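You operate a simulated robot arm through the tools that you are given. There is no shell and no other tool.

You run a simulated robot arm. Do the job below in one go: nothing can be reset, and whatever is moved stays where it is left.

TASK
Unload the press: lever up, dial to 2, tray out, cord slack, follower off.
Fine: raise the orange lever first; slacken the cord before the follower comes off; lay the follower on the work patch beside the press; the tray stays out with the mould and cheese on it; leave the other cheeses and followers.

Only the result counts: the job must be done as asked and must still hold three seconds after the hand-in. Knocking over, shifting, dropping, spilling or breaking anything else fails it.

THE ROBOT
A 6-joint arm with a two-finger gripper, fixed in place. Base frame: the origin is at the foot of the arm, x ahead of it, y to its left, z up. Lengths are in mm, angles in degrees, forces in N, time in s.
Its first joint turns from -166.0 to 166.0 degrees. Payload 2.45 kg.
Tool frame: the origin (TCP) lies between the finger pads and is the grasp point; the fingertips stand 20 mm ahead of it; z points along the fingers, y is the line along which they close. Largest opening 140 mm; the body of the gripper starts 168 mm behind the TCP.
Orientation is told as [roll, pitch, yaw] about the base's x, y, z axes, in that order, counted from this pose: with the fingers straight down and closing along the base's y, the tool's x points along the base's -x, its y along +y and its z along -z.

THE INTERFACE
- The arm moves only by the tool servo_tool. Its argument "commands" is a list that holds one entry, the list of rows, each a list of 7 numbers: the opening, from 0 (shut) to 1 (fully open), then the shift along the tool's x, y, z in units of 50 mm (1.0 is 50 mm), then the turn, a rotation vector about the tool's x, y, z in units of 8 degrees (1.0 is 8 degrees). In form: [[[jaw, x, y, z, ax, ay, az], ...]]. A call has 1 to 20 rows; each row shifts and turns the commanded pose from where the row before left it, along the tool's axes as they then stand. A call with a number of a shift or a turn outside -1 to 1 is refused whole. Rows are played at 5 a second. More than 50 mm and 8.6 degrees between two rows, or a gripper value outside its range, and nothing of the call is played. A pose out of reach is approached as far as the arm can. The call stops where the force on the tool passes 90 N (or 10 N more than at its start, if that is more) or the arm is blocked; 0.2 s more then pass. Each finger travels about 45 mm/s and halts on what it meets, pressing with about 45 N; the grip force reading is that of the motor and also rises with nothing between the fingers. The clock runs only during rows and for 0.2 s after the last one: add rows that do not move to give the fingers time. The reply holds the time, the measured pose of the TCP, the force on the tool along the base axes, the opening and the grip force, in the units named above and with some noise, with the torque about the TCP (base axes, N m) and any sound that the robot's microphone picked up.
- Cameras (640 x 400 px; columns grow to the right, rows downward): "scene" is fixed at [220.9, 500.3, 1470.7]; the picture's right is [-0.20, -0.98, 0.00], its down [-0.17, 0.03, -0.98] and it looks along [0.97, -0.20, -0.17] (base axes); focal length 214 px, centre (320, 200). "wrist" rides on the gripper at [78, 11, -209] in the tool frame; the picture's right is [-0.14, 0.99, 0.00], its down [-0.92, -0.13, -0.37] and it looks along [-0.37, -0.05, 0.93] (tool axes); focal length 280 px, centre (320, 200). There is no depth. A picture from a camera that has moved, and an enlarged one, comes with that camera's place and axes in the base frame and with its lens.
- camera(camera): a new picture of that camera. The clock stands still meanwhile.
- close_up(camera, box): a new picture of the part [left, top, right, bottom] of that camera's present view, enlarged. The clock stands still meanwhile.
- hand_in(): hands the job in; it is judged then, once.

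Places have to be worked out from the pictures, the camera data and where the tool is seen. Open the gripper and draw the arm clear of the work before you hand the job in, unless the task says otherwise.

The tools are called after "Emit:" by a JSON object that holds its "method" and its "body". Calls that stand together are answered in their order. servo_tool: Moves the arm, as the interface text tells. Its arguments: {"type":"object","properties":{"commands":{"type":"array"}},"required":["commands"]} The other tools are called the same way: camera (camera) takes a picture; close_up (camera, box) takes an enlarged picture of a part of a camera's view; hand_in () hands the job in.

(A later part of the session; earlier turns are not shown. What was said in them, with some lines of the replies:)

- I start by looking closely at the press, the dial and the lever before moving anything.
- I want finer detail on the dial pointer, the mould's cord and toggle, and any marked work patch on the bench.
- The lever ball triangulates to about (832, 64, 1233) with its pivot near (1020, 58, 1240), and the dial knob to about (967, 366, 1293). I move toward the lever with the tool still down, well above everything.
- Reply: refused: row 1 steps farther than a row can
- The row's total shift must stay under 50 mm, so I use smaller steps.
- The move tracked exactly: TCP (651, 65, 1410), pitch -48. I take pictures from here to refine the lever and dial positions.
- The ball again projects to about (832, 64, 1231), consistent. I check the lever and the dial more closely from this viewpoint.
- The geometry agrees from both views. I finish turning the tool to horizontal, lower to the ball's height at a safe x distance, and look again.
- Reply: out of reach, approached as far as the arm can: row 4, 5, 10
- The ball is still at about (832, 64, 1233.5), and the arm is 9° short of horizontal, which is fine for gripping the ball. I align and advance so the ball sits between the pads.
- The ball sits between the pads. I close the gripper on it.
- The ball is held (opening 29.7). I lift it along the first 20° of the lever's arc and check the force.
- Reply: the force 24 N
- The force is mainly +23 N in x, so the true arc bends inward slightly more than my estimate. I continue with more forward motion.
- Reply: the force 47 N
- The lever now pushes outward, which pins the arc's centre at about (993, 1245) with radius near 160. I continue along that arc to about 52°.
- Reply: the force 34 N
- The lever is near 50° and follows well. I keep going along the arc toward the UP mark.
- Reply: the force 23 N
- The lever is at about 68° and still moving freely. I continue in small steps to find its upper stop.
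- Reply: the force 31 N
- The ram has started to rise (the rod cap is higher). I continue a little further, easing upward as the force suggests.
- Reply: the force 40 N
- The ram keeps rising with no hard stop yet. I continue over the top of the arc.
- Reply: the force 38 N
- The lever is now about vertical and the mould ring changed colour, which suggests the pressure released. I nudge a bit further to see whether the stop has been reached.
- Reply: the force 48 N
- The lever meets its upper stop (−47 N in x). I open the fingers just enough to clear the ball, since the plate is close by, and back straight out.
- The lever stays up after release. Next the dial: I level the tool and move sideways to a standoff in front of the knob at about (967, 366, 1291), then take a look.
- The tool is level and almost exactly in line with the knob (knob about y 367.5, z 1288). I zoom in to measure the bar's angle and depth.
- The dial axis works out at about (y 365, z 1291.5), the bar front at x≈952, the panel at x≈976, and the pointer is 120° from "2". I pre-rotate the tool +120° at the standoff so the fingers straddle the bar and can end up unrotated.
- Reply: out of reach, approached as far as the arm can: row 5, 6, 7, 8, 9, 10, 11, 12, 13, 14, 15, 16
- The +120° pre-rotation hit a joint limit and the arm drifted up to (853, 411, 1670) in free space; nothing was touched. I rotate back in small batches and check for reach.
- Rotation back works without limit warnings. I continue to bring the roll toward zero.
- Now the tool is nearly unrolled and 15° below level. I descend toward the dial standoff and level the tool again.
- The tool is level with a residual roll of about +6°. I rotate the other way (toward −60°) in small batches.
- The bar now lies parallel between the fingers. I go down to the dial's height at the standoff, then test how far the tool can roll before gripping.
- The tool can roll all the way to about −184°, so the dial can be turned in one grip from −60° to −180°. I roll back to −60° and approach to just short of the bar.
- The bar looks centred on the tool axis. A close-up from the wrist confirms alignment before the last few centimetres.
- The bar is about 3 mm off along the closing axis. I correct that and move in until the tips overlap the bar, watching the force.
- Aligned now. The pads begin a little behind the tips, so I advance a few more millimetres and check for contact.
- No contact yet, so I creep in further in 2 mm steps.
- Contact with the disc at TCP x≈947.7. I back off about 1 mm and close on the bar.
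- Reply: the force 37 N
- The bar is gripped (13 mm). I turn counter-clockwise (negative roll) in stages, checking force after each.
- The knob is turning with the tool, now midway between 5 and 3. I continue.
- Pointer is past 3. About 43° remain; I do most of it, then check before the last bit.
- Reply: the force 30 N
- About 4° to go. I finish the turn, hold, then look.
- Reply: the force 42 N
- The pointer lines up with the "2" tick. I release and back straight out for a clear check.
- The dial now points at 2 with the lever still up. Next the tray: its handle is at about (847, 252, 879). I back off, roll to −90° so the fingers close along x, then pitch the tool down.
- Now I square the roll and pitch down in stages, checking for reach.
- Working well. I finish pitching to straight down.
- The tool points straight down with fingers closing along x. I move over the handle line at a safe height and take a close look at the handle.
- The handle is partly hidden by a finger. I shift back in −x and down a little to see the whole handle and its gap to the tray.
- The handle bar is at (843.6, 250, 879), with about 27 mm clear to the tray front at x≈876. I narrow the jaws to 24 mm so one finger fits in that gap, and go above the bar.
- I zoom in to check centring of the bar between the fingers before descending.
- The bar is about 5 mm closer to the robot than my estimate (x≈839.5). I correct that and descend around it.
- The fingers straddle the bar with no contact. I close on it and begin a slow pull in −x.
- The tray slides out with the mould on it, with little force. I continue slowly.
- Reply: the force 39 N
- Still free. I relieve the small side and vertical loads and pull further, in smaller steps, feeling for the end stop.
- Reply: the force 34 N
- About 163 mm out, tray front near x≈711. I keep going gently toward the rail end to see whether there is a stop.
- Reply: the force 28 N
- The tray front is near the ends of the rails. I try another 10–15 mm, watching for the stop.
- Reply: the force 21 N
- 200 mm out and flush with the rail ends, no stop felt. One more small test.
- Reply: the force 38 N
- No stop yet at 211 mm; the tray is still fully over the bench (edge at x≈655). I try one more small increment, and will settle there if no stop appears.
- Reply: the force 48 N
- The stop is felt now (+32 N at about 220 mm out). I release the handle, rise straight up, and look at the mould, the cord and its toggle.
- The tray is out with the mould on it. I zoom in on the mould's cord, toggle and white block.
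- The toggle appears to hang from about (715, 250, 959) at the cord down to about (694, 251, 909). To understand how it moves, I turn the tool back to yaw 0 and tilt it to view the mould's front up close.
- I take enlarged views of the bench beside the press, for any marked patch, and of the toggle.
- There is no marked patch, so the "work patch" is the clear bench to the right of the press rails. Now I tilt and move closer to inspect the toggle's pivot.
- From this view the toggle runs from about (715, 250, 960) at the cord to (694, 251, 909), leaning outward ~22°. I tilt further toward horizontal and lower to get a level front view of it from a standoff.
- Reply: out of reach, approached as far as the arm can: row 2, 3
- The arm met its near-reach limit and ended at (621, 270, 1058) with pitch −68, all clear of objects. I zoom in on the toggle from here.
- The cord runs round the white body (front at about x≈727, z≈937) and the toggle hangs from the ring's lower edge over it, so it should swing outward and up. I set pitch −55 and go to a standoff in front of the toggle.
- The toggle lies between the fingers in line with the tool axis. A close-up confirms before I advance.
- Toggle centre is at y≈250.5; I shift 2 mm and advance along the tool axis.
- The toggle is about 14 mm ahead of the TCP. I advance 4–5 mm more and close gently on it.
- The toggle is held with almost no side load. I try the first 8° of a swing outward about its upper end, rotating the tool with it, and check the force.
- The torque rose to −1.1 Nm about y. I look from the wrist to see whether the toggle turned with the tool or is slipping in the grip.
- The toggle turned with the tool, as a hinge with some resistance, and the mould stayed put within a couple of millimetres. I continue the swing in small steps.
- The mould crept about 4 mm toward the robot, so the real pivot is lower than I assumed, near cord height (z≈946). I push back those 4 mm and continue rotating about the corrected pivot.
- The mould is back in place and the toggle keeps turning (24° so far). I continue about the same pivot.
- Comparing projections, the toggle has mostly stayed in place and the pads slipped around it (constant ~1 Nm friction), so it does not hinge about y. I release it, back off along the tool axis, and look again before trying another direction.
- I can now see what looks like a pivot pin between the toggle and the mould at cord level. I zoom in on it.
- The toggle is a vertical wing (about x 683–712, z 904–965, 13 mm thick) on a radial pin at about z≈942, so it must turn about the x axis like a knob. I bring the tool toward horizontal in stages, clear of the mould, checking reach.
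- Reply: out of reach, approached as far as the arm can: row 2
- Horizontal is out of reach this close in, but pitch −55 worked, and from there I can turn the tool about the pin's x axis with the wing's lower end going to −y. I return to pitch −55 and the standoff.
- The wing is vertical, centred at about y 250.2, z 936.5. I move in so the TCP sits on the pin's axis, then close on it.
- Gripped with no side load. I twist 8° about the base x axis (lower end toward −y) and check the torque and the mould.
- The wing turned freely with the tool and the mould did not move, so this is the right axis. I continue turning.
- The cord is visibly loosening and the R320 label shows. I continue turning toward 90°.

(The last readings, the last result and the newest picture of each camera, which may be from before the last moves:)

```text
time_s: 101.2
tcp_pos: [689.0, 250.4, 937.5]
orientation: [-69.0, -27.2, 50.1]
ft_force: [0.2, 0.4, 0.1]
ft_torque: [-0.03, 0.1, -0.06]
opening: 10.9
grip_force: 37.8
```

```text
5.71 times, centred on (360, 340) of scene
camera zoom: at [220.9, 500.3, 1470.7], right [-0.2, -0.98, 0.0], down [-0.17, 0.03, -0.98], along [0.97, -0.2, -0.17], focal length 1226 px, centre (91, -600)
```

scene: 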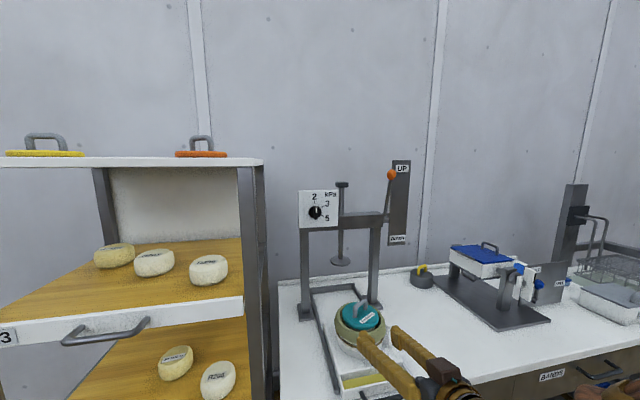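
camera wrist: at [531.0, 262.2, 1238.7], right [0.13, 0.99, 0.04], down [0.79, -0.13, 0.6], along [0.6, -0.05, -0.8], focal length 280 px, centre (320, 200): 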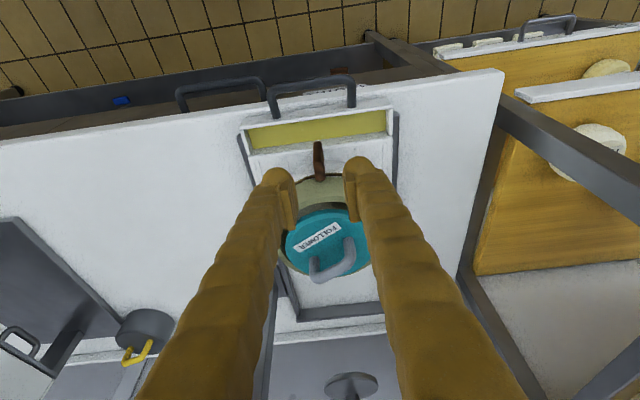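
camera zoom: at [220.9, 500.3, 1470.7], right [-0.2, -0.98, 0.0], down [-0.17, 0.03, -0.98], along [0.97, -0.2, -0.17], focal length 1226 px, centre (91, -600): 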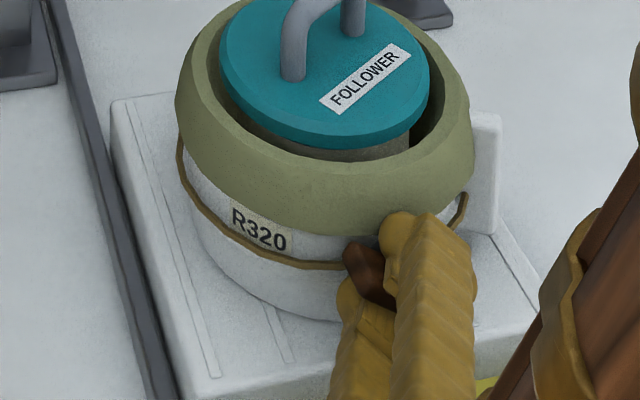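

Torque is still near zero at about 56°. I keep turning to about 90° in checks.

Emit:
{"method": "servo_tool", "body": {"commands": [[[0, 0, 0, 0, 0.427, 0, -0.617], [0, 0, 0, 0, 0.427, 0, -0.617], [0, 0, 0, 0, 0.427, 0, -0.617], [0, 0, 0, 0, 0, 0, 0]]]}}

Emit:
{"method": "close_up", "body": {"camera": "scene", "box": [325, 305, 395, 375]}}

```text
time_s: 102.2
tcp_pos: [688.3, 249.6, 936.3]
orientation: [-80.7, -12.9, 54.2]
ft_force: [0.5, 0.0, 0.8]
ft_torque: [0.0, 0.07, -0.14]
opening: 10.8
grip_force: 37.3
```

```text
5.71 times, centred on (360, 340) of scene
camera zoom: at [220.9, 500.3, 1470.7], right [-0.2, -0.98, 0.0], down [-0.17, 0.03, -0.98], along [0.97, -0.2, -0.17], focal length 1226 px, centre (91, -600)
```

zoom: 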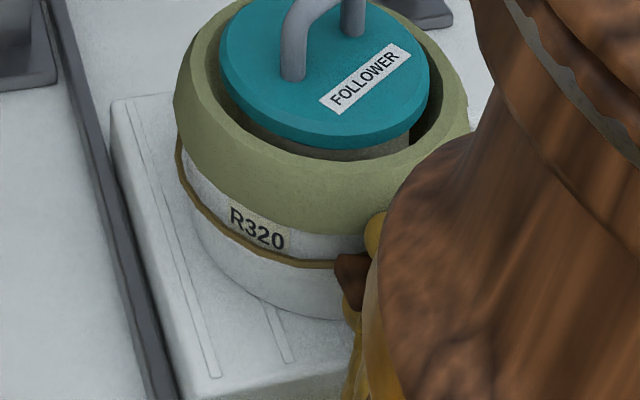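

At about 74°, still free. I complete the turn to about 90°.

Emit:
{"method": "servo_tool", "body": {"commands": [[[0, 0, 0, 0, 0.4, 0, -0.576], [0, 0, 0, 0, 0.4, 0, -0.576], [0, 0, 0, 0, 0.342, 0, -0.494], [0, 0, 0, 0, 0, 0, 0]]]}}

Emit:
{"method": "camera", "body": {"camera": "wrist"}}

Emit:
{"method": "camera", "body": {"camera": "scene"}}

```text
time_s: 103.2
tcp_pos: [689.4, 249.7, 937.3]
orientation: [-90.1, 0.2, 55.2]
ft_force: [-0.9, -1.0, 0.7]
ft_torque: [0.0, 0.04, -0.09]
opening: 10.9
grip_force: 37.9
```

```text
taken
camera wrist: at [473.2, 305.3, 927.2], right [0.08, 0.11, -0.99], down [0.22, 0.97, 0.12], along [0.97, -0.23, 0.05], focal length 280 px, centre (320, 200)
```

wrist: 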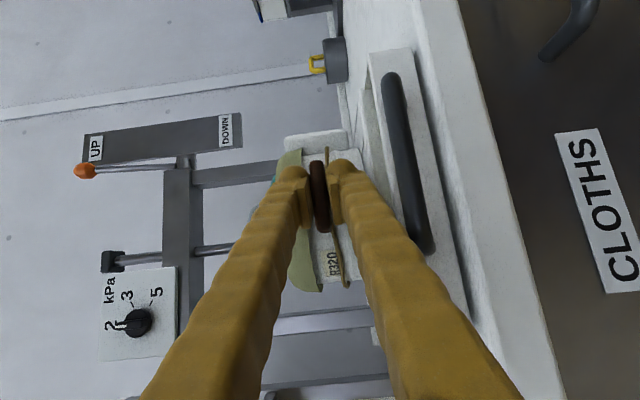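

```text
taken
```

scene: 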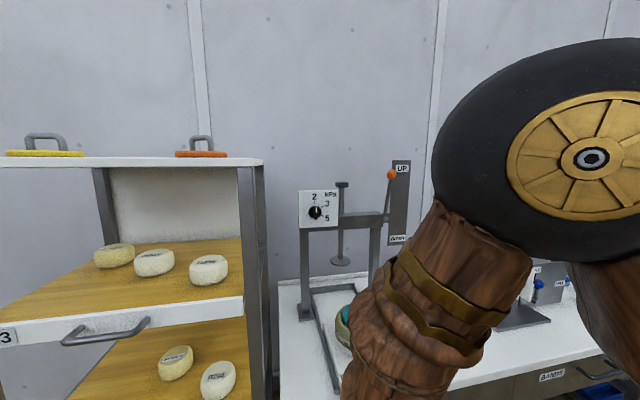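

The wing is turned 90° and the cord hangs loose. I check the close-up and feel for a stop a few degrees further.

Emit:
{"method": "close_up", "body": {"camera": "wrist", "box": [250, 110, 410, 310]}}

Emit:
{"method": "servo_tool", "body": {"commands": [[[0, 0, 0, 0, 0.285, 0, -0.411], [0, 0, 0, 0, 0.285, 0, -0.411], [0, 0, 0, 0, 0, 0, 0]]]}}

```text
2.00 times, centred on (330, 210) of wrist
camera zoom: at [473.2, 305.3, 927.2], right [0.08, 0.11, -0.99], down [0.22, 0.97, 0.12], along [0.97, -0.23, 0.05], focal length 561 px, centre (300, 180)
```

zoom: 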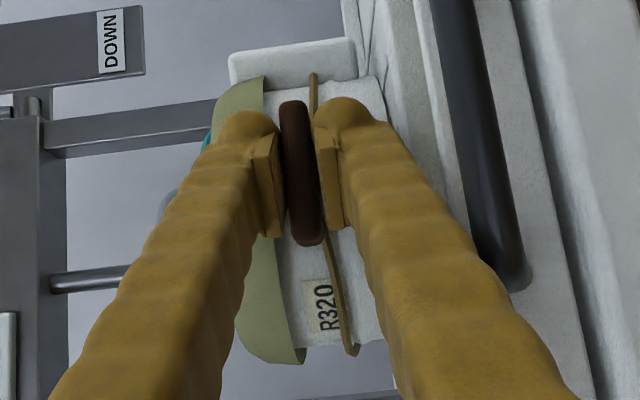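

```text
time_s: 104.0
tcp_pos: [688.1, 248.6, 938.6]
orientation: [-94.6, 6.8, 55.0]
ft_force: [0.2, 2.1, 4.5]
ft_torque: [0.76, -0.56, 0.16]
opening: 11.9
grip_force: 38.6
```

A stop is reached at 90° (torque 0.76 Nm). I back off a few degrees, open only slightly (the ring is close above), and withdraw along the tool axis.

Emit:
{"method": "servo_tool", "body": {"commands": [[[0, 0, 0, 0, -0.285, 0, 0.411], [0.12, 0, 0, 0, 0, 0, 0], [0.12, 0, 0, 0, 0, 0, 0], [0.12, 0, 0, -0.2, 0, 0, 0], [0.12, 0, 0, -0.4, 0, 0, 0], [0.12, 0, 0, -0.6, 0, 0, 0], [0.12, 0, 0, -0.6, 0, 0, 0], [0.12, 0, 0, 0, 0, 0, 0]]]}}

Emit:
{"method": "camera", "body": {"camera": "wrist"}}

Emit:
{"method": "camera", "body": {"camera": "scene"}}

```text
time_s: 105.8
tcp_pos: [615.6, 300.4, 934.7]
orientation: [-92.3, 3.5, 55.2]
ft_force: [0.0, -0.3, 0.7]
ft_torque: [0.0, 0.0, 0.01]
opening: 16.8
grip_force: 0.1
```

```text
taken
camera wrist: at [399.4, 355.6, 921.2], right [0.08, 0.04, -1.0], down [0.22, 0.97, 0.06], along [0.97, -0.23, 0.07], focal length 280 px, centre (320, 200)
```

wrist: 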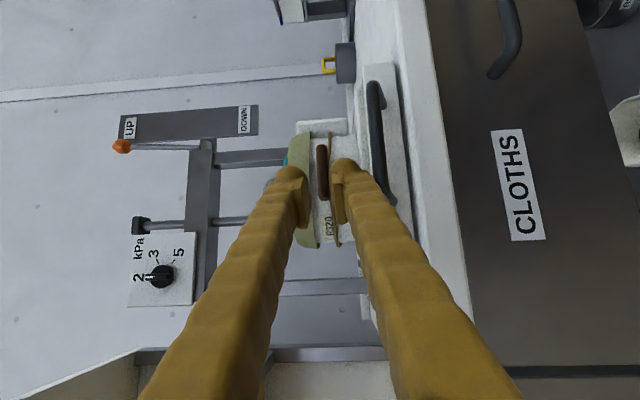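

```text
taken
```

scene: 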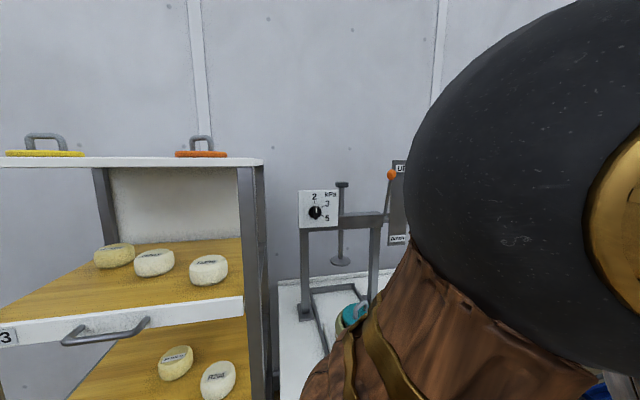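

The wing stays horizontal with the cord slack. Next is the follower: I raise the tool, pitch it down (it will arrive at yaw ≈55), and look down at the follower's handle.

Emit:
{"method": "servo_tool", "body": {"commands": [[[0.4, 0, -0.9, 0, 0, 0, 0], [0.4, 0, -0.9, 0, 0, 0, 0], [0.4, 0, -0.9, 0, 0, 0, 0], [0.4, 0, -0.9, 0, 0, 0, 0], [0.4, 0, 0, 0, 0, 0, 0]]]}}

```text
time_s: 107.0
tcp_pos: [615.9, 315.4, 1114.2]
orientation: [-92.3, 3.5, 55.1]
ft_force: [-0.3, -0.1, 0.0]
ft_torque: [0.01, 0.0, -0.03]
opening: 56.0
grip_force: 0.0
```

Emit:
{"method": "servo_tool", "body": {"commands": [[[0.4, 0, 0, 0, -1, 0, 0], [0.4, 0, 0, 0, -1, 0, 0], [0.4, 0, 0, 0, -1, 0, 0], [0.4, 0, 0, 0, -1, 0, 0], [0.4, 0, 0, 0, -1, 0, 0], [0.4, 0, 0, 0, -1, 0, 0], [0.4, 0, 0, 0, -1, 0, 0], [0.4, 0, 0, 0, -1, 0, 0], [0.4, 0, 0, 0, -1, 0, 0], [0.4, 0, 0, 0, -1, 0, 0], [0.4, 0, 0, 0, -1, 0, 0], [0.4, 0, 0, 0, -0.5, 0, 0], [0.4, 0, 0, 0, 0, 0, 0]]]}}

Emit:
{"method": "camera", "body": {"camera": "wrist"}}

Emit:
{"method": "camera", "body": {"camera": "scene"}}

```text
time_s: 109.8
tcp_pos: [615.7, 314.7, 1115.9]
orientation: [-0.2, 3.5, 55.2]
ft_force: [0.3, 0.2, 0.2]
ft_torque: [0.01, 0.01, 0.02]
opening: 55.8
grip_force: 0.0
```

```text
taken
camera wrist: at [569.0, 267.9, 1328.7], right [-0.74, 0.68, -0.01], down [0.64, 0.7, 0.31], along [0.22, 0.22, -0.95], focal length 280 px, centre (320, 200)
```

wrist: 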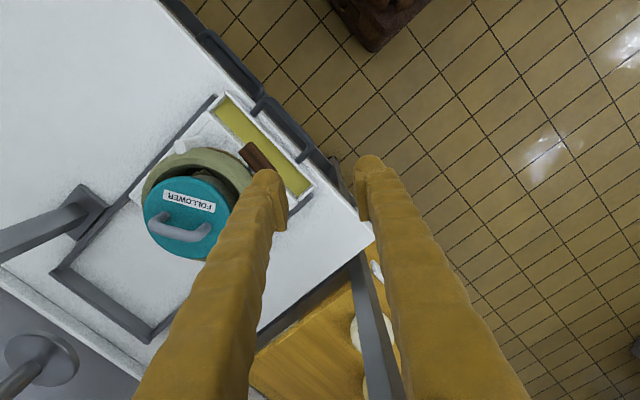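

```text
taken
```

scene: 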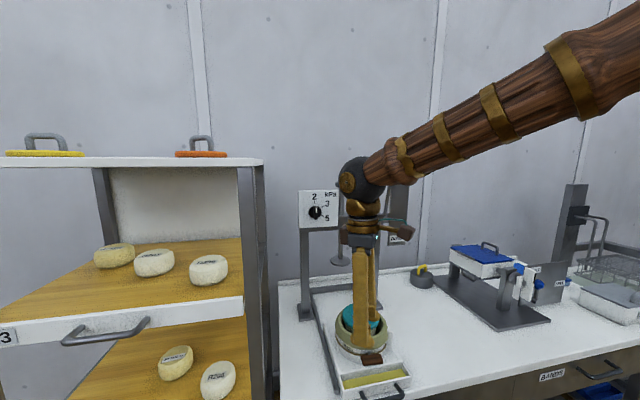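

Now tool-down at yaw 55. The handle bar runs along about (−0.58, 0.81) near (795, 252), so I need the fingers to close across it: yaw ≈125.6. I square the tilt, rotate, and take pictures.

Emit:
{"method": "servo_tool", "body": {"commands": [[[0.4, 0, 0, 0, 0, -0.44, 0], [0.4, 0, 0, 0, 0, 0, -0.98], [0.4, 0, 0, 0, 0, 0, -0.98], [0.4, 0, 0, 0, 0, 0, -0.98], [0.4, 0, 0, 0, 0, 0, -0.98], [0.4, 0, 0, 0, 0, 0, -0.98], [0.4, 0, 0, 0, 0, 0, -0.98], [0.4, 0, 0, 0, 0, 0, -0.98], [0.4, 0, 0, 0, 0, 0, -0.98], [0.4, 0, 0, 0, 0, 0, -0.96], [0.4, 0, 0, 0, 0, 0, 0]]]}}

Emit:
{"method": "camera", "body": {"camera": "wrist"}}

Emit:
{"method": "close_up", "body": {"camera": "scene", "box": [320, 285, 410, 395]}}

```text
time_s: 112.2
tcp_pos: [614.2, 313.4, 1113.6]
orientation: [-0.1, 0.3, 125.7]
ft_force: [0.1, -0.4, 0.5]
ft_torque: [0.0, 0.02, -0.02]
opening: 56.0
grip_force: 0.2
```

```text
taken
camera wrist: at [651.0, 244.9, 1323.9], right [-0.88, -0.47, 0.0], down [-0.44, 0.82, 0.36], along [-0.17, 0.32, -0.93], focal length 280 px, centre (320, 200)
```

wrist: 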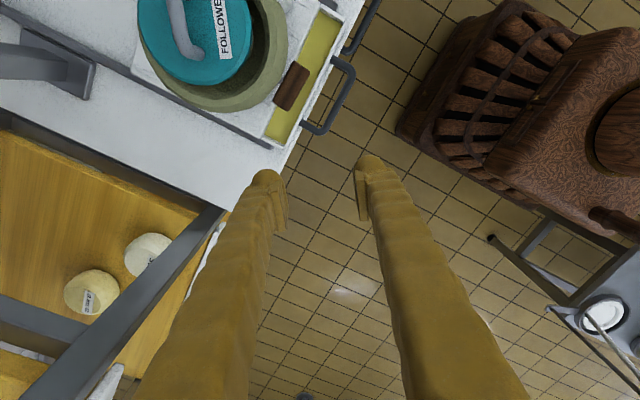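

```text
3.64 times, centred on (365, 340) of scene
camera zoom: at [220.9, 500.3, 1470.7], right [-0.2, -0.98, 0.0], down [-0.17, 0.03, -0.98], along [0.97, -0.2, -0.17], focal length 780 px, centre (156, -309)
```

zoom: 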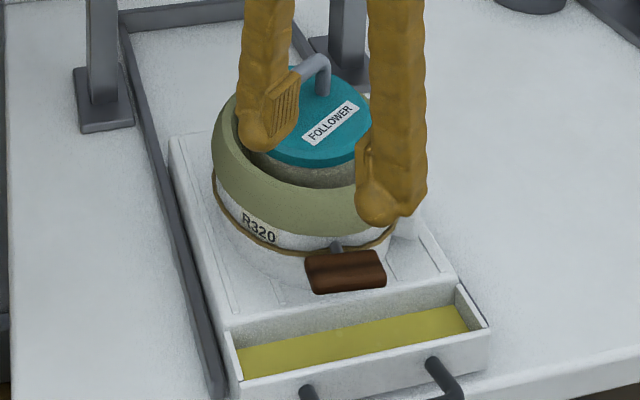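

The wing is horizontal and the cord hangs slack. I move over the follower at a safe height and check the handle.

Emit:
{"method": "servo_tool", "body": {"commands": [[[0.4, 0.78, -0.555, 0, 0, 0, 0], [0.4, 0.78, -0.555, 0, 0, 0, 0], [0.4, 0.78, -0.555, 0, 0, 0, 0], [0.4, 0.78, -0.555, 0, 0, 0, 0], [0.4, 0, 0, 0, 0, 0, 0]]]}}

Emit:
{"method": "camera", "body": {"camera": "wrist"}}

Emit:
{"method": "close_up", "body": {"camera": "wrist", "box": [230, 80, 410, 240]}}

Emit:
{"method": "close_up", "body": {"camera": "scene", "box": [320, 275, 410, 365]}}

```text
time_s: 113.4
tcp_pos: [796.1, 253.7, 1114.6]
orientation: [-0.1, 0.3, 125.6]
ft_force: [-0.9, 0.2, 0.6]
ft_torque: [0.0, -0.01, 0.0]
opening: 56.2
grip_force: 0.0
```

```text
taken
camera wrist: at [833.1, 184.8, 1325.3], right [-0.89, -0.46, 0.0], down [-0.43, 0.82, 0.36], along [-0.17, 0.32, -0.93], focal length 280 px, centre (320, 200)
```

wrist: 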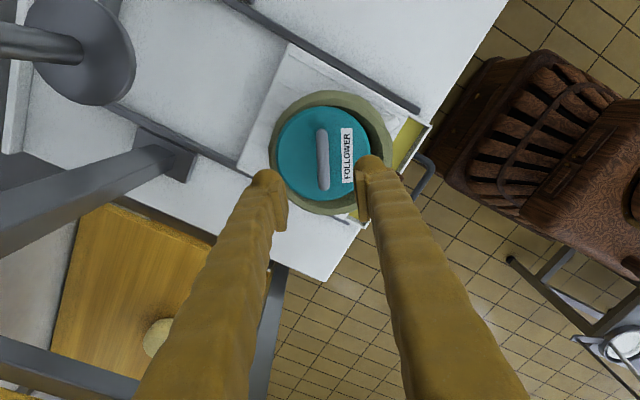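

```text
2.50 times, centred on (320, 160) of wrist
camera zoom: at [833.1, 184.8, 1325.3], right [-0.89, -0.46, 0.0], down [-0.43, 0.82, 0.36], along [-0.17, 0.32, -0.93], focal length 701 px, centre (320, 300)
```

zoom: 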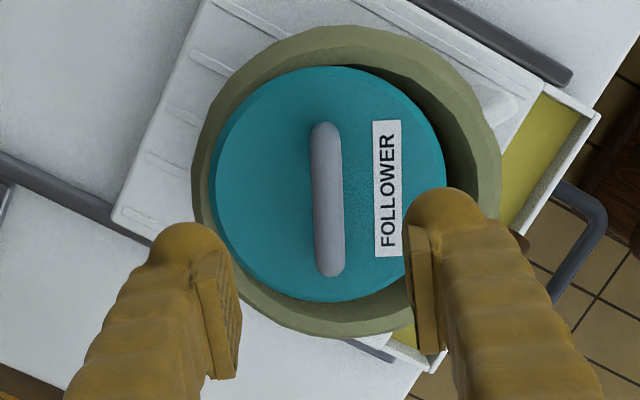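

```text
4.44 times, centred on (365, 320) of scene
camera zoom: at [220.9, 500.3, 1470.7], right [-0.2, -0.98, 0.0], down [-0.17, 0.03, -0.98], along [0.97, -0.2, -0.17], focal length 953 px, centre (120, -333)
```

zoom: 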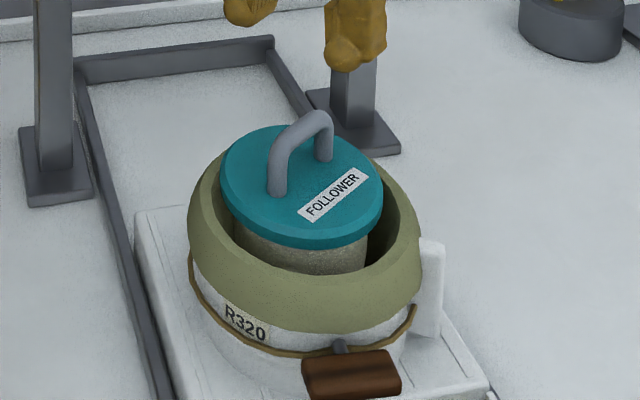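

The handle bar centre is about (795.7, 249.8, 1029), lying at 120°, 14 mm thick, with ~30 mm of space under it. I trim the yaw and position, and descend part way.

Emit:
{"method": "servo_tool", "body": {"commands": [[[0.4, 0.062, 0.05, 0, 0, 0, 0.73], [0.4, 0, 0, 0.5, 0, 0, 0], [0.4, 0, 0, 0.5, 0, 0, 0], [0.4, 0, 0, 0, 0, 0, 0]]]}}

Emit:
{"method": "close_up", "body": {"camera": "wrist", "box": [230, 80, 410, 240]}}

Emit:
{"method": "close_up", "body": {"camera": "scene", "box": [320, 275, 410, 365]}}

```text
time_s: 114.4
tcp_pos: [796.0, 248.0, 1065.8]
orientation: [-0.2, 0.4, 119.8]
ft_force: [-0.1, 0.3, 0.1]
ft_torque: [-0.02, -0.03, -0.02]
opening: 56.3
grip_force: 0.0
```

```text
2.50 times, centred on (320, 160) of wrist
camera zoom: at [824.1, 175.6, 1275.9], right [-0.93, -0.37, 0.0], down [-0.35, 0.86, 0.36], along [-0.13, 0.34, -0.93], focal length 701 px, centre (320, 300)
```

zoom: 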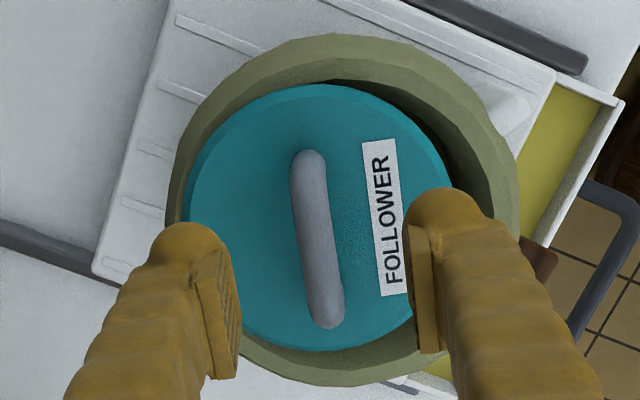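

```text
4.44 times, centred on (365, 320) of scene
camera zoom: at [220.9, 500.3, 1470.7], right [-0.2, -0.98, 0.0], down [-0.17, 0.03, -0.98], along [0.97, -0.2, -0.17], focal length 953 px, centre (120, -333)
```

zoom: 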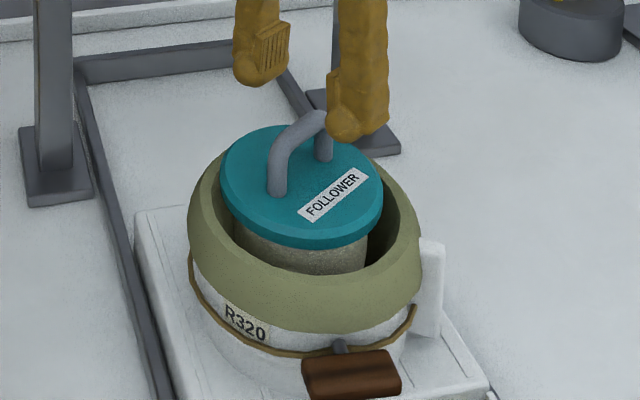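

The bar is now parallel to the fingers and centred within a few millimetres. I trim, descend to the bar, and close.

Emit:
{"method": "servo_tool", "body": {"commands": [[[0.4, 0.09, -0.02, 0, 0, 0, 0], [0.4, 0, 0, 0.4, 0, 0, 0], [0.4, 0, 0, 0.38, 0, 0, 0], [0.4, 0, 0, 0, 0, 0, 0]]]}}

Emit:
{"method": "close_up", "body": {"camera": "scene", "box": [320, 275, 410, 365]}}

Emit:
{"method": "close_up", "body": {"camera": "wrist", "box": [230, 100, 410, 260]}}

```text
time_s: 115.4
tcp_pos: [796.7, 243.8, 1025.1]
orientation: [-0.3, 0.3, 119.8]
ft_force: [-0.2, 0.7, -0.1]
ft_torque: [-0.03, 0.0, 0.0]
opening: 56.0
grip_force: 0.1
```

```text
4.44 times, centred on (365, 320) of scene
camera zoom: at [220.9, 500.3, 1470.7], right [-0.2, -0.98, 0.0], down [-0.17, 0.03, -0.98], along [0.97, -0.2, -0.17], focal length 953 px, centre (120, -333)
```

zoom: 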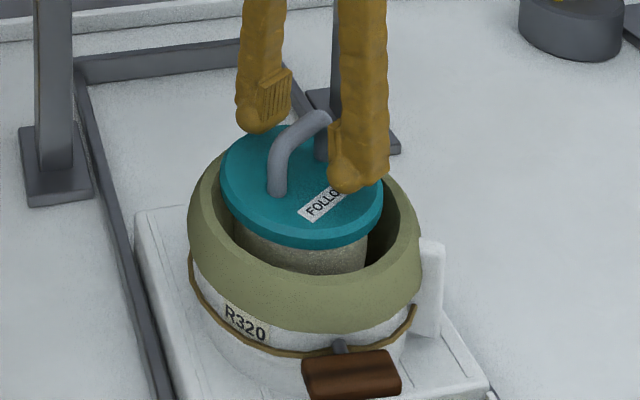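

```text
2.50 times, centred on (320, 180) of wrist
camera zoom: at [826.5, 171.9, 1235.6], right [-0.93, -0.37, 0.0], down [-0.35, 0.86, 0.36], along [-0.13, 0.34, -0.93], focal length 701 px, centre (320, 250)
```

zoom: 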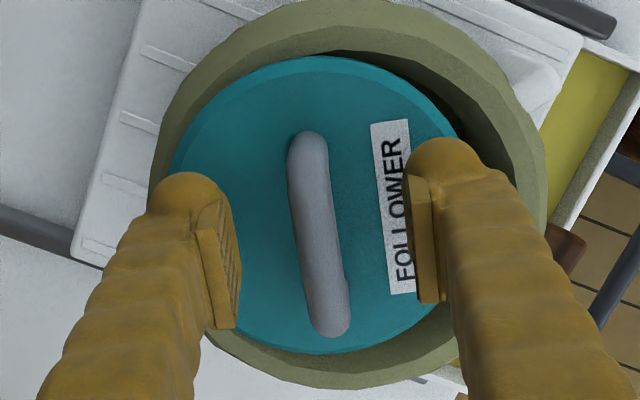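

The bar is centred between the pads. I close on it.

Emit:
{"method": "servo_tool", "body": {"commands": [[[0, 0, 0, 0, 0, 0, 0], [0, 0, 0, 0, 0, 0, 0], [0, 0, 0, 0, 0, 0, 0], [0, 0, 0, 0, 0, 0, 0], [0, 0, 0, 0, 0, 0, 0]]]}}

Emit:
{"method": "close_up", "body": {"camera": "wrist", "box": [230, 100, 410, 260]}}

```text
time_s: 116.6
tcp_pos: [798.6, 243.7, 1025.7]
orientation: [-0.1, 0.3, 119.8]
ft_force: [0.6, 1.2, 0.5]
ft_torque: [-0.03, 0.0, -0.02]
opening: 9.3
grip_force: 36.9
```

```text
2.50 times, centred on (320, 180) of wrist
camera zoom: at [826.5, 171.9, 1235.7], right [-0.93, -0.37, 0.0], down [-0.35, 0.86, 0.36], along [-0.13, 0.34, -0.93], focal length 701 px, centre (320, 250)
```

zoom: 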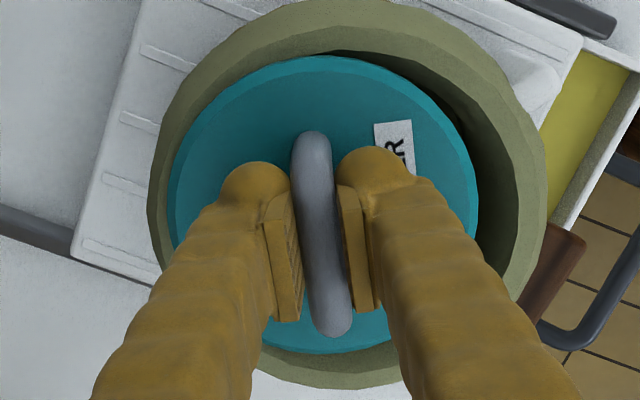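

Gripped at 9.3 mm. I lift slowly and check the load.

Emit:
{"method": "servo_tool", "body": {"commands": [[[0, 0, 0, -0.1, 0, 0, 0], [0, 0, 0, -0.15, 0, 0, 0], [0, 0, 0, -0.15, 0, 0, 0], [0, 0, 0, 0, 0, 0, 0]]]}}

Emit:
{"method": "close_up", "body": {"camera": "scene", "box": [320, 275, 410, 365]}}

```text
time_s: 117.6
tcp_pos: [798.6, 244.7, 1045.2]
orientation: [-0.1, 0.3, 119.8]
ft_force: [0.4, 0.9, -1.6]
ft_torque: [-0.01, -0.01, 0.01]
opening: 9.3
grip_force: 37.1
```

```text
4.44 times, centred on (365, 320) of scene
camera zoom: at [220.9, 500.3, 1470.7], right [-0.2, -0.98, 0.0], down [-0.17, 0.03, -0.98], along [0.97, -0.2, -0.17], focal length 953 px, centre (120, -333)
```

zoom: 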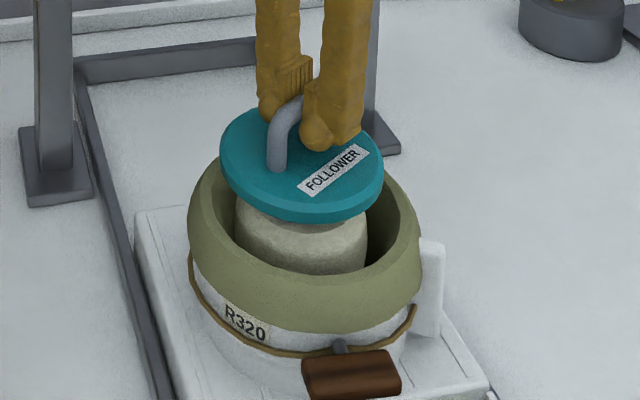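

The follower lifts cleanly (about 2 N) and the cheese stays in the mould. I raise it well clear, carry it to the right of the press, and look down at the bench there.

Emit:
{"method": "servo_tool", "body": {"commands": [[[0, 0, 0, -0.4, 0, 0, 0], [0, 0, 0, -0.6, 0, 0, 0], [0, 0, 0, -0.6, 0, 0, 0], [0, 0, 0, -0.4, 0, 0, 0], [0, 0.3, 0.13, 0, 0, 0, 0], [0, 0.6, 0.26, 0, 0, 0, 0], [0, 0.65, 0.28, 0, 0, 0, 0], [0, 0.65, 0.28, 0, 0, 0, 0], [0, 0.65, 0.28, 0, 0, 0, 0], [0, 0.65, 0.28, 0, 0, 0, 0], [0, 0.65, 0.28, 0, 0, 0, 0], [0, 0.5, 0.21, 0, 0, 0, 0], [0, 0.26, 0.09, 0, 0, 0, 0], [0, 0, 0, 0, 0, 0, 0]]]}}

Emit:
{"method": "camera", "body": {"camera": "wrist"}}

Emit:
{"method": "camera", "body": {"camera": "scene"}}

```text
time_s: 120.6
tcp_pos: [831.3, -21.2, 1147.7]
orientation: [-0.2, 0.3, 119.8]
ft_force: [0.4, 0.0, -1.3]
ft_torque: [-0.02, -0.01, 0.01]
opening: 9.3
grip_force: 37.0
```

```text
taken
camera wrist: at [859.4, -93.8, 1357.1], right [-0.93, -0.37, 0.0], down [-0.35, 0.86, 0.36], along [-0.13, 0.34, -0.93], focal length 280 px, centre (320, 200)
```

wrist: 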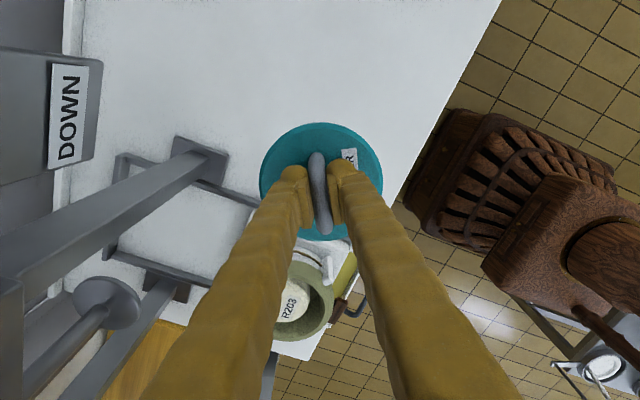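

```text
taken
```

scene: 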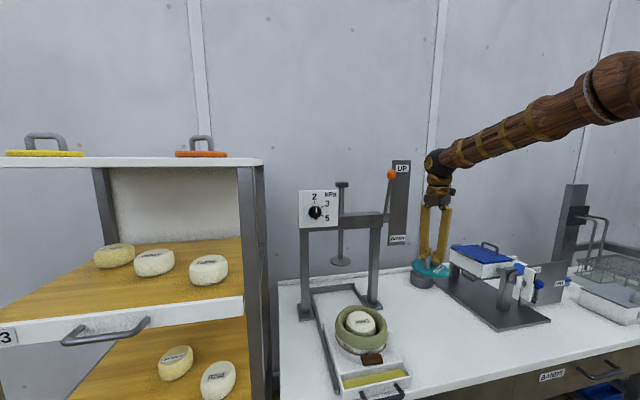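

The cheese remains in the mould and the bench to the right is plain and clear. I shift slightly to (830, −35) and lower the follower to just above the bench.

Emit:
{"method": "servo_tool", "body": {"commands": [[[0, 0.24, 0.14, 0, 0, 0, 0], [0, 0, 0, 0.5, 0, 0, 0], [0, 0, 0, 0.8, 0, 0, 0], [0, 0, 0, 0.8, 0, 0, 0], [0, 0, 0, 0.8, 0, 0, 0], [0, 0, 0, 0.8, 0, 0, 0], [0, 0, 0, 0.6, 0, 0, 0], [0, 0, 0, 0.3, 0, 0, 0], [0, 0, 0, 0, 0, 0, 0]]]}}

Emit:
{"method": "close_up", "body": {"camera": "scene", "box": [380, 240, 500, 360]}}

Emit:
{"method": "camera", "body": {"camera": "wrist"}}

```text
time_s: 122.6
tcp_pos: [832.8, -33.8, 914.5]
orientation: [-0.2, 0.2, 119.8]
ft_force: [0.1, 0.5, -2.0]
ft_torque: [-0.01, 0.02, 0.04]
opening: 9.2
grip_force: 36.7
```

```text
3.33 times, centred on (440, 300) of scene
camera zoom: at [220.9, 500.3, 1470.7], right [-0.2, -0.98, 0.0], down [-0.17, 0.03, -0.98], along [0.97, -0.2, -0.17], focal length 715 px, centre (-80, -133)
```

zoom: 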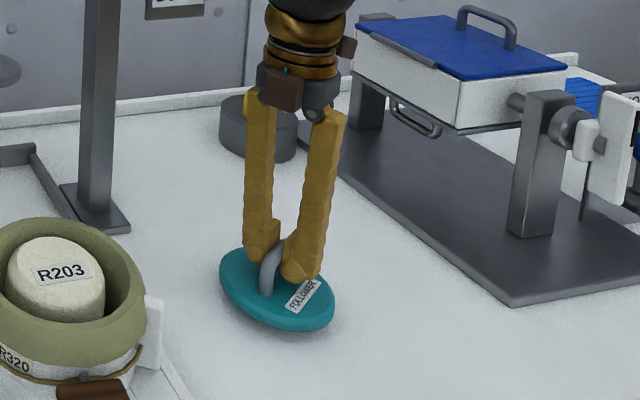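

```text
taken
camera wrist: at [862.1, -105.8, 1124.0], right [-0.93, -0.37, 0.0], down [-0.35, 0.86, 0.36], along [-0.13, 0.34, -0.93], focal length 280 px, centre (320, 200)
```

wrist: 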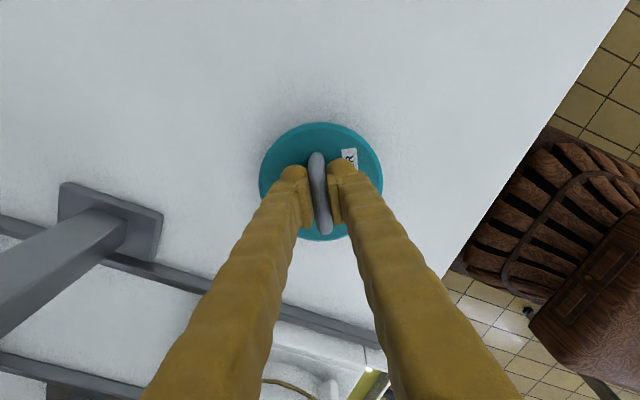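

The follower hangs level above clear bench. I lower the last ~20 mm gradually, watching for contact.

Emit:
{"method": "servo_tool", "body": {"commands": [[[0, 0, 0, 0.1, 0, 0, 0], [0, 0, 0, 0.1, 0, 0, 0], [0, 0, 0, 0.08, 0, 0, 0], [0, 0, 0, 0, 0, 0, 0]]]}}

```text
time_s: 123.6
tcp_pos: [831.3, -36.2, 903.0]
orientation: [-0.1, 0.2, 119.8]
ft_force: [0.0, 0.9, -1.1]
ft_torque: [-0.02, -0.02, 0.02]
opening: 9.3
grip_force: 36.6
```

Emit:
{"method": "servo_tool", "body": {"commands": [[[0, 0, 0, 0.06, 0, 0, 0], [0, 0, 0, 0.06, 0, 0, 0], [0, 0, 0, 0, 0, 0, 0]]]}}

Emit:
{"method": "close_up", "body": {"camera": "scene", "box": [400, 280, 480, 350]}}

```text
time_s: 124.4
tcp_pos: [832.4, -36.9, 897.6]
orientation: [-0.4, 0.3, 119.7]
ft_force: [3.2, 5.9, 34.6]
ft_torque: [-0.23, -0.23, 0.07]
opening: 9.5
grip_force: 36.6
```

```text
5.71 times, centred on (440, 315) of scene
camera zoom: at [220.9, 500.3, 1470.7], right [-0.2, -0.98, 0.0], down [-0.17, 0.03, -0.98], along [0.97, -0.2, -0.17], focal length 1226 px, centre (-366, -457)
```

zoom: 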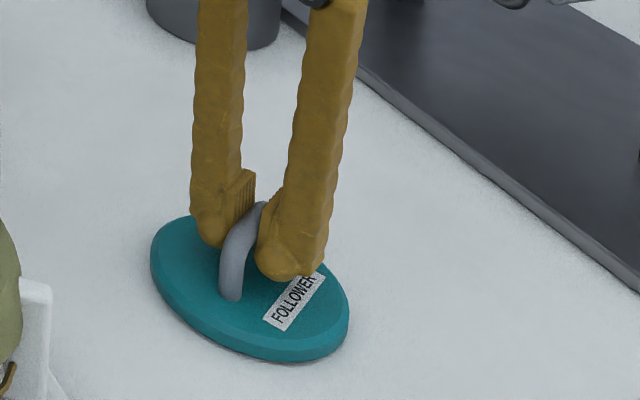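

The follower is on the bench (+35 N contact). I ease up slightly, open the fingers, and rise straight up.

Emit:
{"method": "servo_tool", "body": {"commands": [[[0, 0, 0, -0.03, 0, 0, 0], [0, 0, 0, 0, 0, 0, 0], [0.3, 0, 0, 0, 0, 0, 0], [0.3, 0, 0, 0, 0, 0, 0], [0.3, 0, 0, 0, 0, 0, 0], [0.3, 0, 0, -0.4, 0, 0, 0], [0.3, 0, 0, -0.8, 0, 0, 0], [0.3, 0, 0, -0.9, 0, 0, 0], [0.3, 0, 0, -0.9, 0, 0, 0], [0.3, 0, 0, -0.9, 0, 0, 0], [0.3, 0, 0, -0.9, 0, 0, 0], [0.3, 0, 0, 0, 0, 0, 0]]]}}

Emit:
{"method": "camera", "body": {"camera": "wrist"}}

Emit:
{"method": "camera", "body": {"camera": "scene"}}

```text
time_s: 127.0
tcp_pos: [829.3, -33.8, 1137.2]
orientation: [-0.2, 0.2, 119.8]
ft_force: [-1.1, 0.2, -0.3]
ft_torque: [0.03, -0.02, -0.02]
opening: 42.0
grip_force: 0.2
```

```text
taken
camera wrist: at [858.0, -106.7, 1347.3], right [-0.93, -0.37, 0.0], down [-0.35, 0.86, 0.36], along [-0.13, 0.34, -0.93], focal length 280 px, centre (320, 200)
```

wrist: 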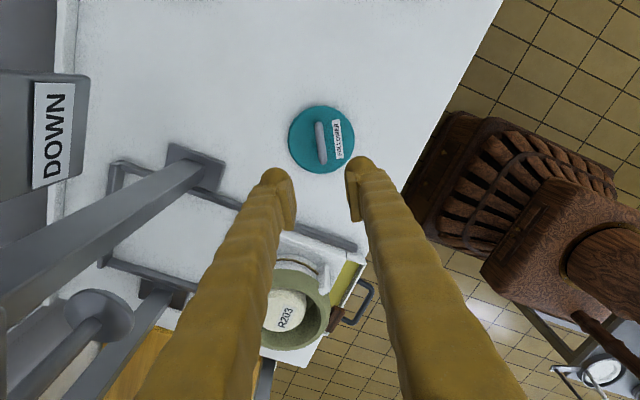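

```text
taken
```

scene: 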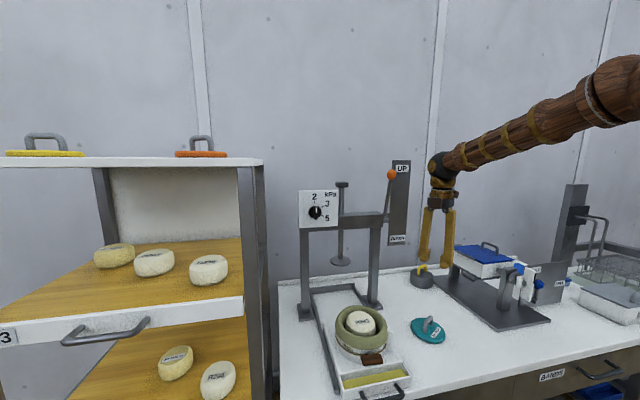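

The follower rests on the bench. I verify every item with close-ups before clearing the arm.

Emit:
{"method": "close_up", "body": {"camera": "scene", "box": [290, 150, 430, 260]}}

Emit:
{"method": "close_up", "body": {"camera": "scene", "box": [300, 275, 460, 400]}}

Emit:
{"method": "close_up", "body": {"camera": "scene", "box": [325, 300, 415, 400]}}

```text
3.64 times, centred on (360, 205) of scene
camera zoom: at [220.9, 500.3, 1470.7], right [-0.2, -0.98, 0.0], down [-0.17, 0.03, -0.98], along [0.97, -0.2, -0.17], focal length 780 px, centre (174, 182)
```

zoom: 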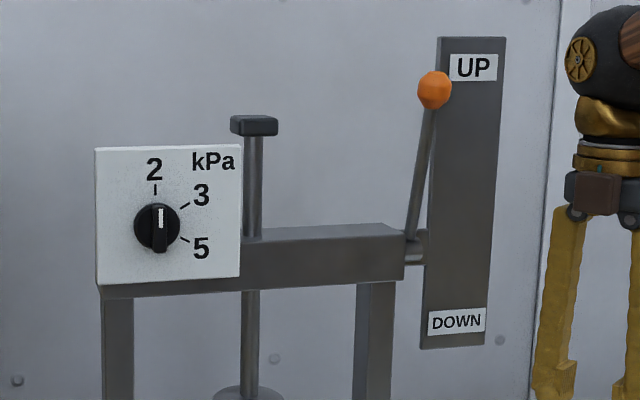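

```text
3.20 times, centred on (380, 338) of scene
camera zoom: at [220.9, 500.3, 1470.7], right [-0.2, -0.98, 0.0], down [-0.17, 0.03, -0.98], along [0.97, -0.2, -0.17], focal length 686 px, centre (128, -240)
```

zoom: 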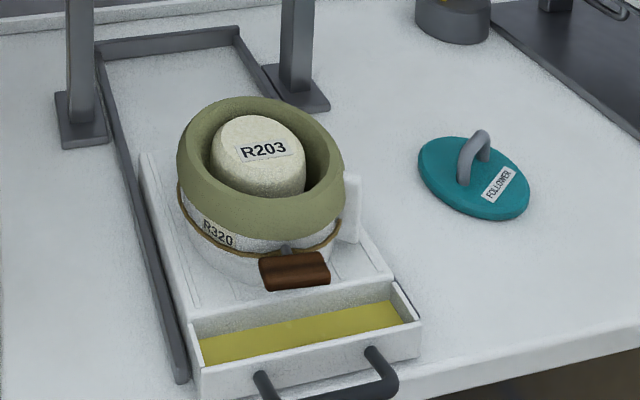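

```text
4.00 times, centred on (370, 350) of scene
camera zoom: at [220.9, 500.3, 1470.7], right [-0.2, -0.98, 0.0], down [-0.17, 0.03, -0.98], along [0.97, -0.2, -0.17], focal length 858 px, centre (120, -400)
```

zoom: 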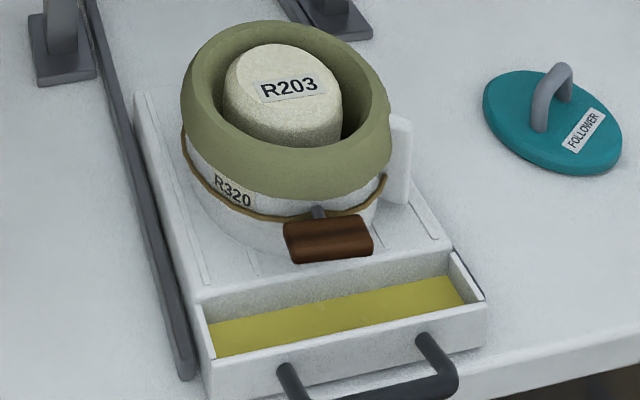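

Lever up, dial at 2, tray out with mould and cheese, cord slack, follower on the bench. I open the gripper and draw the arm up and back, clear of the work.

Emit:
{"method": "servo_tool", "body": {"commands": [[[0.7, -0.36, 0.62, -0.6, 0, 0, 0], [1, -0.36, 0.62, -0.6, 0, 0, 0], [1, -0.36, 0.62, -0.6, 0, 0, 0], [1, -0.36, 0.62, -0.6, 0, 0, 0], [1, -0.36, 0.62, -0.6, 0, 0, 0], [1, -0.36, 0.62, -0.6, 0, 0, 0], [1, 0, 0, 0, 0, 0, 0], [1, 0, 0, 0, 0, 0, 0]]]}}

Emit:
{"method": "camera", "body": {"camera": "scene"}}

Emit:
{"method": "camera", "body": {"camera": "wrist"}}

```text
time_s: 128.8
tcp_pos: [612.8, -28.1, 1317.8]
orientation: [-0.2, 0.3, 119.7]
ft_force: [-1.0, -0.9, -1.0]
ft_torque: [-0.01, -0.01, 0.0]
opening: 140.0
grip_force: 0.3
```

```text
taken
```

scene: 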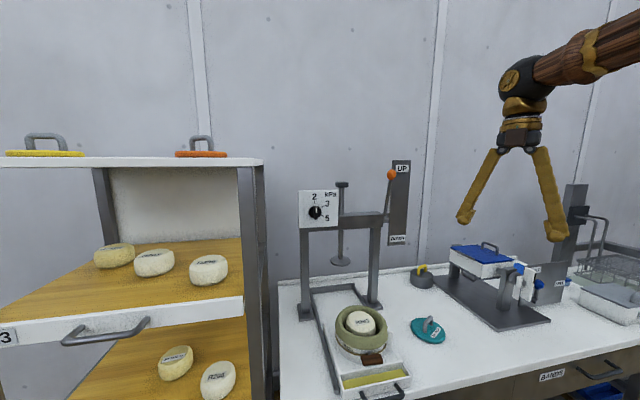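

```text
taken
camera wrist: at [643.0, -100.8, 1527.2], right [-0.93, -0.37, 0.0], down [-0.35, 0.86, 0.36], along [-0.13, 0.34, -0.93], focal length 280 px, centre (320, 200)
```

wrist: 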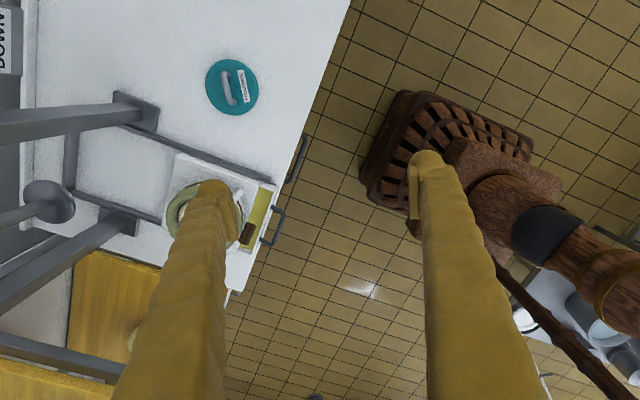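

The arm is clear with the gripper open, and the latest pictures show every item in its asked state with the other cheeses and followers undisturbed. I hand the job in.

Emit:
{"method": "hand_in", "body": {}}

```text
The job is handed in.
```

The press is unloaded and I have handed the job in. I don't have the judge's result. These are the final states from the last pictures:

- **Lever:** raised to its upper stop first, and it stayed up after I let go.
- **Dial:** turned from 5 to 2, with the pointer on the "2" tick.
- **Tray:** pulled about 220 mm to its end stop, with the mould and cheese on it.
- **Cord:** slack. The wing turned 90° to its stop, and I backed it off about 4° before letting go.
- **Follower:** lifted off after the cord was slack. It lies on the bench to the right of the press, at about x 830, y −35.

Three things you might not expect:

- **Work patch:** I saw no marked patch, so I took it to be the clear bench to the right of the press rails.
- **Mould position:** my first try at the cord wing was about the wrong axis. It moved the mould roughly 5 mm toward the robot on the tray.
- **Dial approach:** the arm also drifted away once when a tool rotation hit a joint limit. It touched nothing.

The other cheeses and followers show no change in the final picture. The arm is drawn clear with the gripper open.
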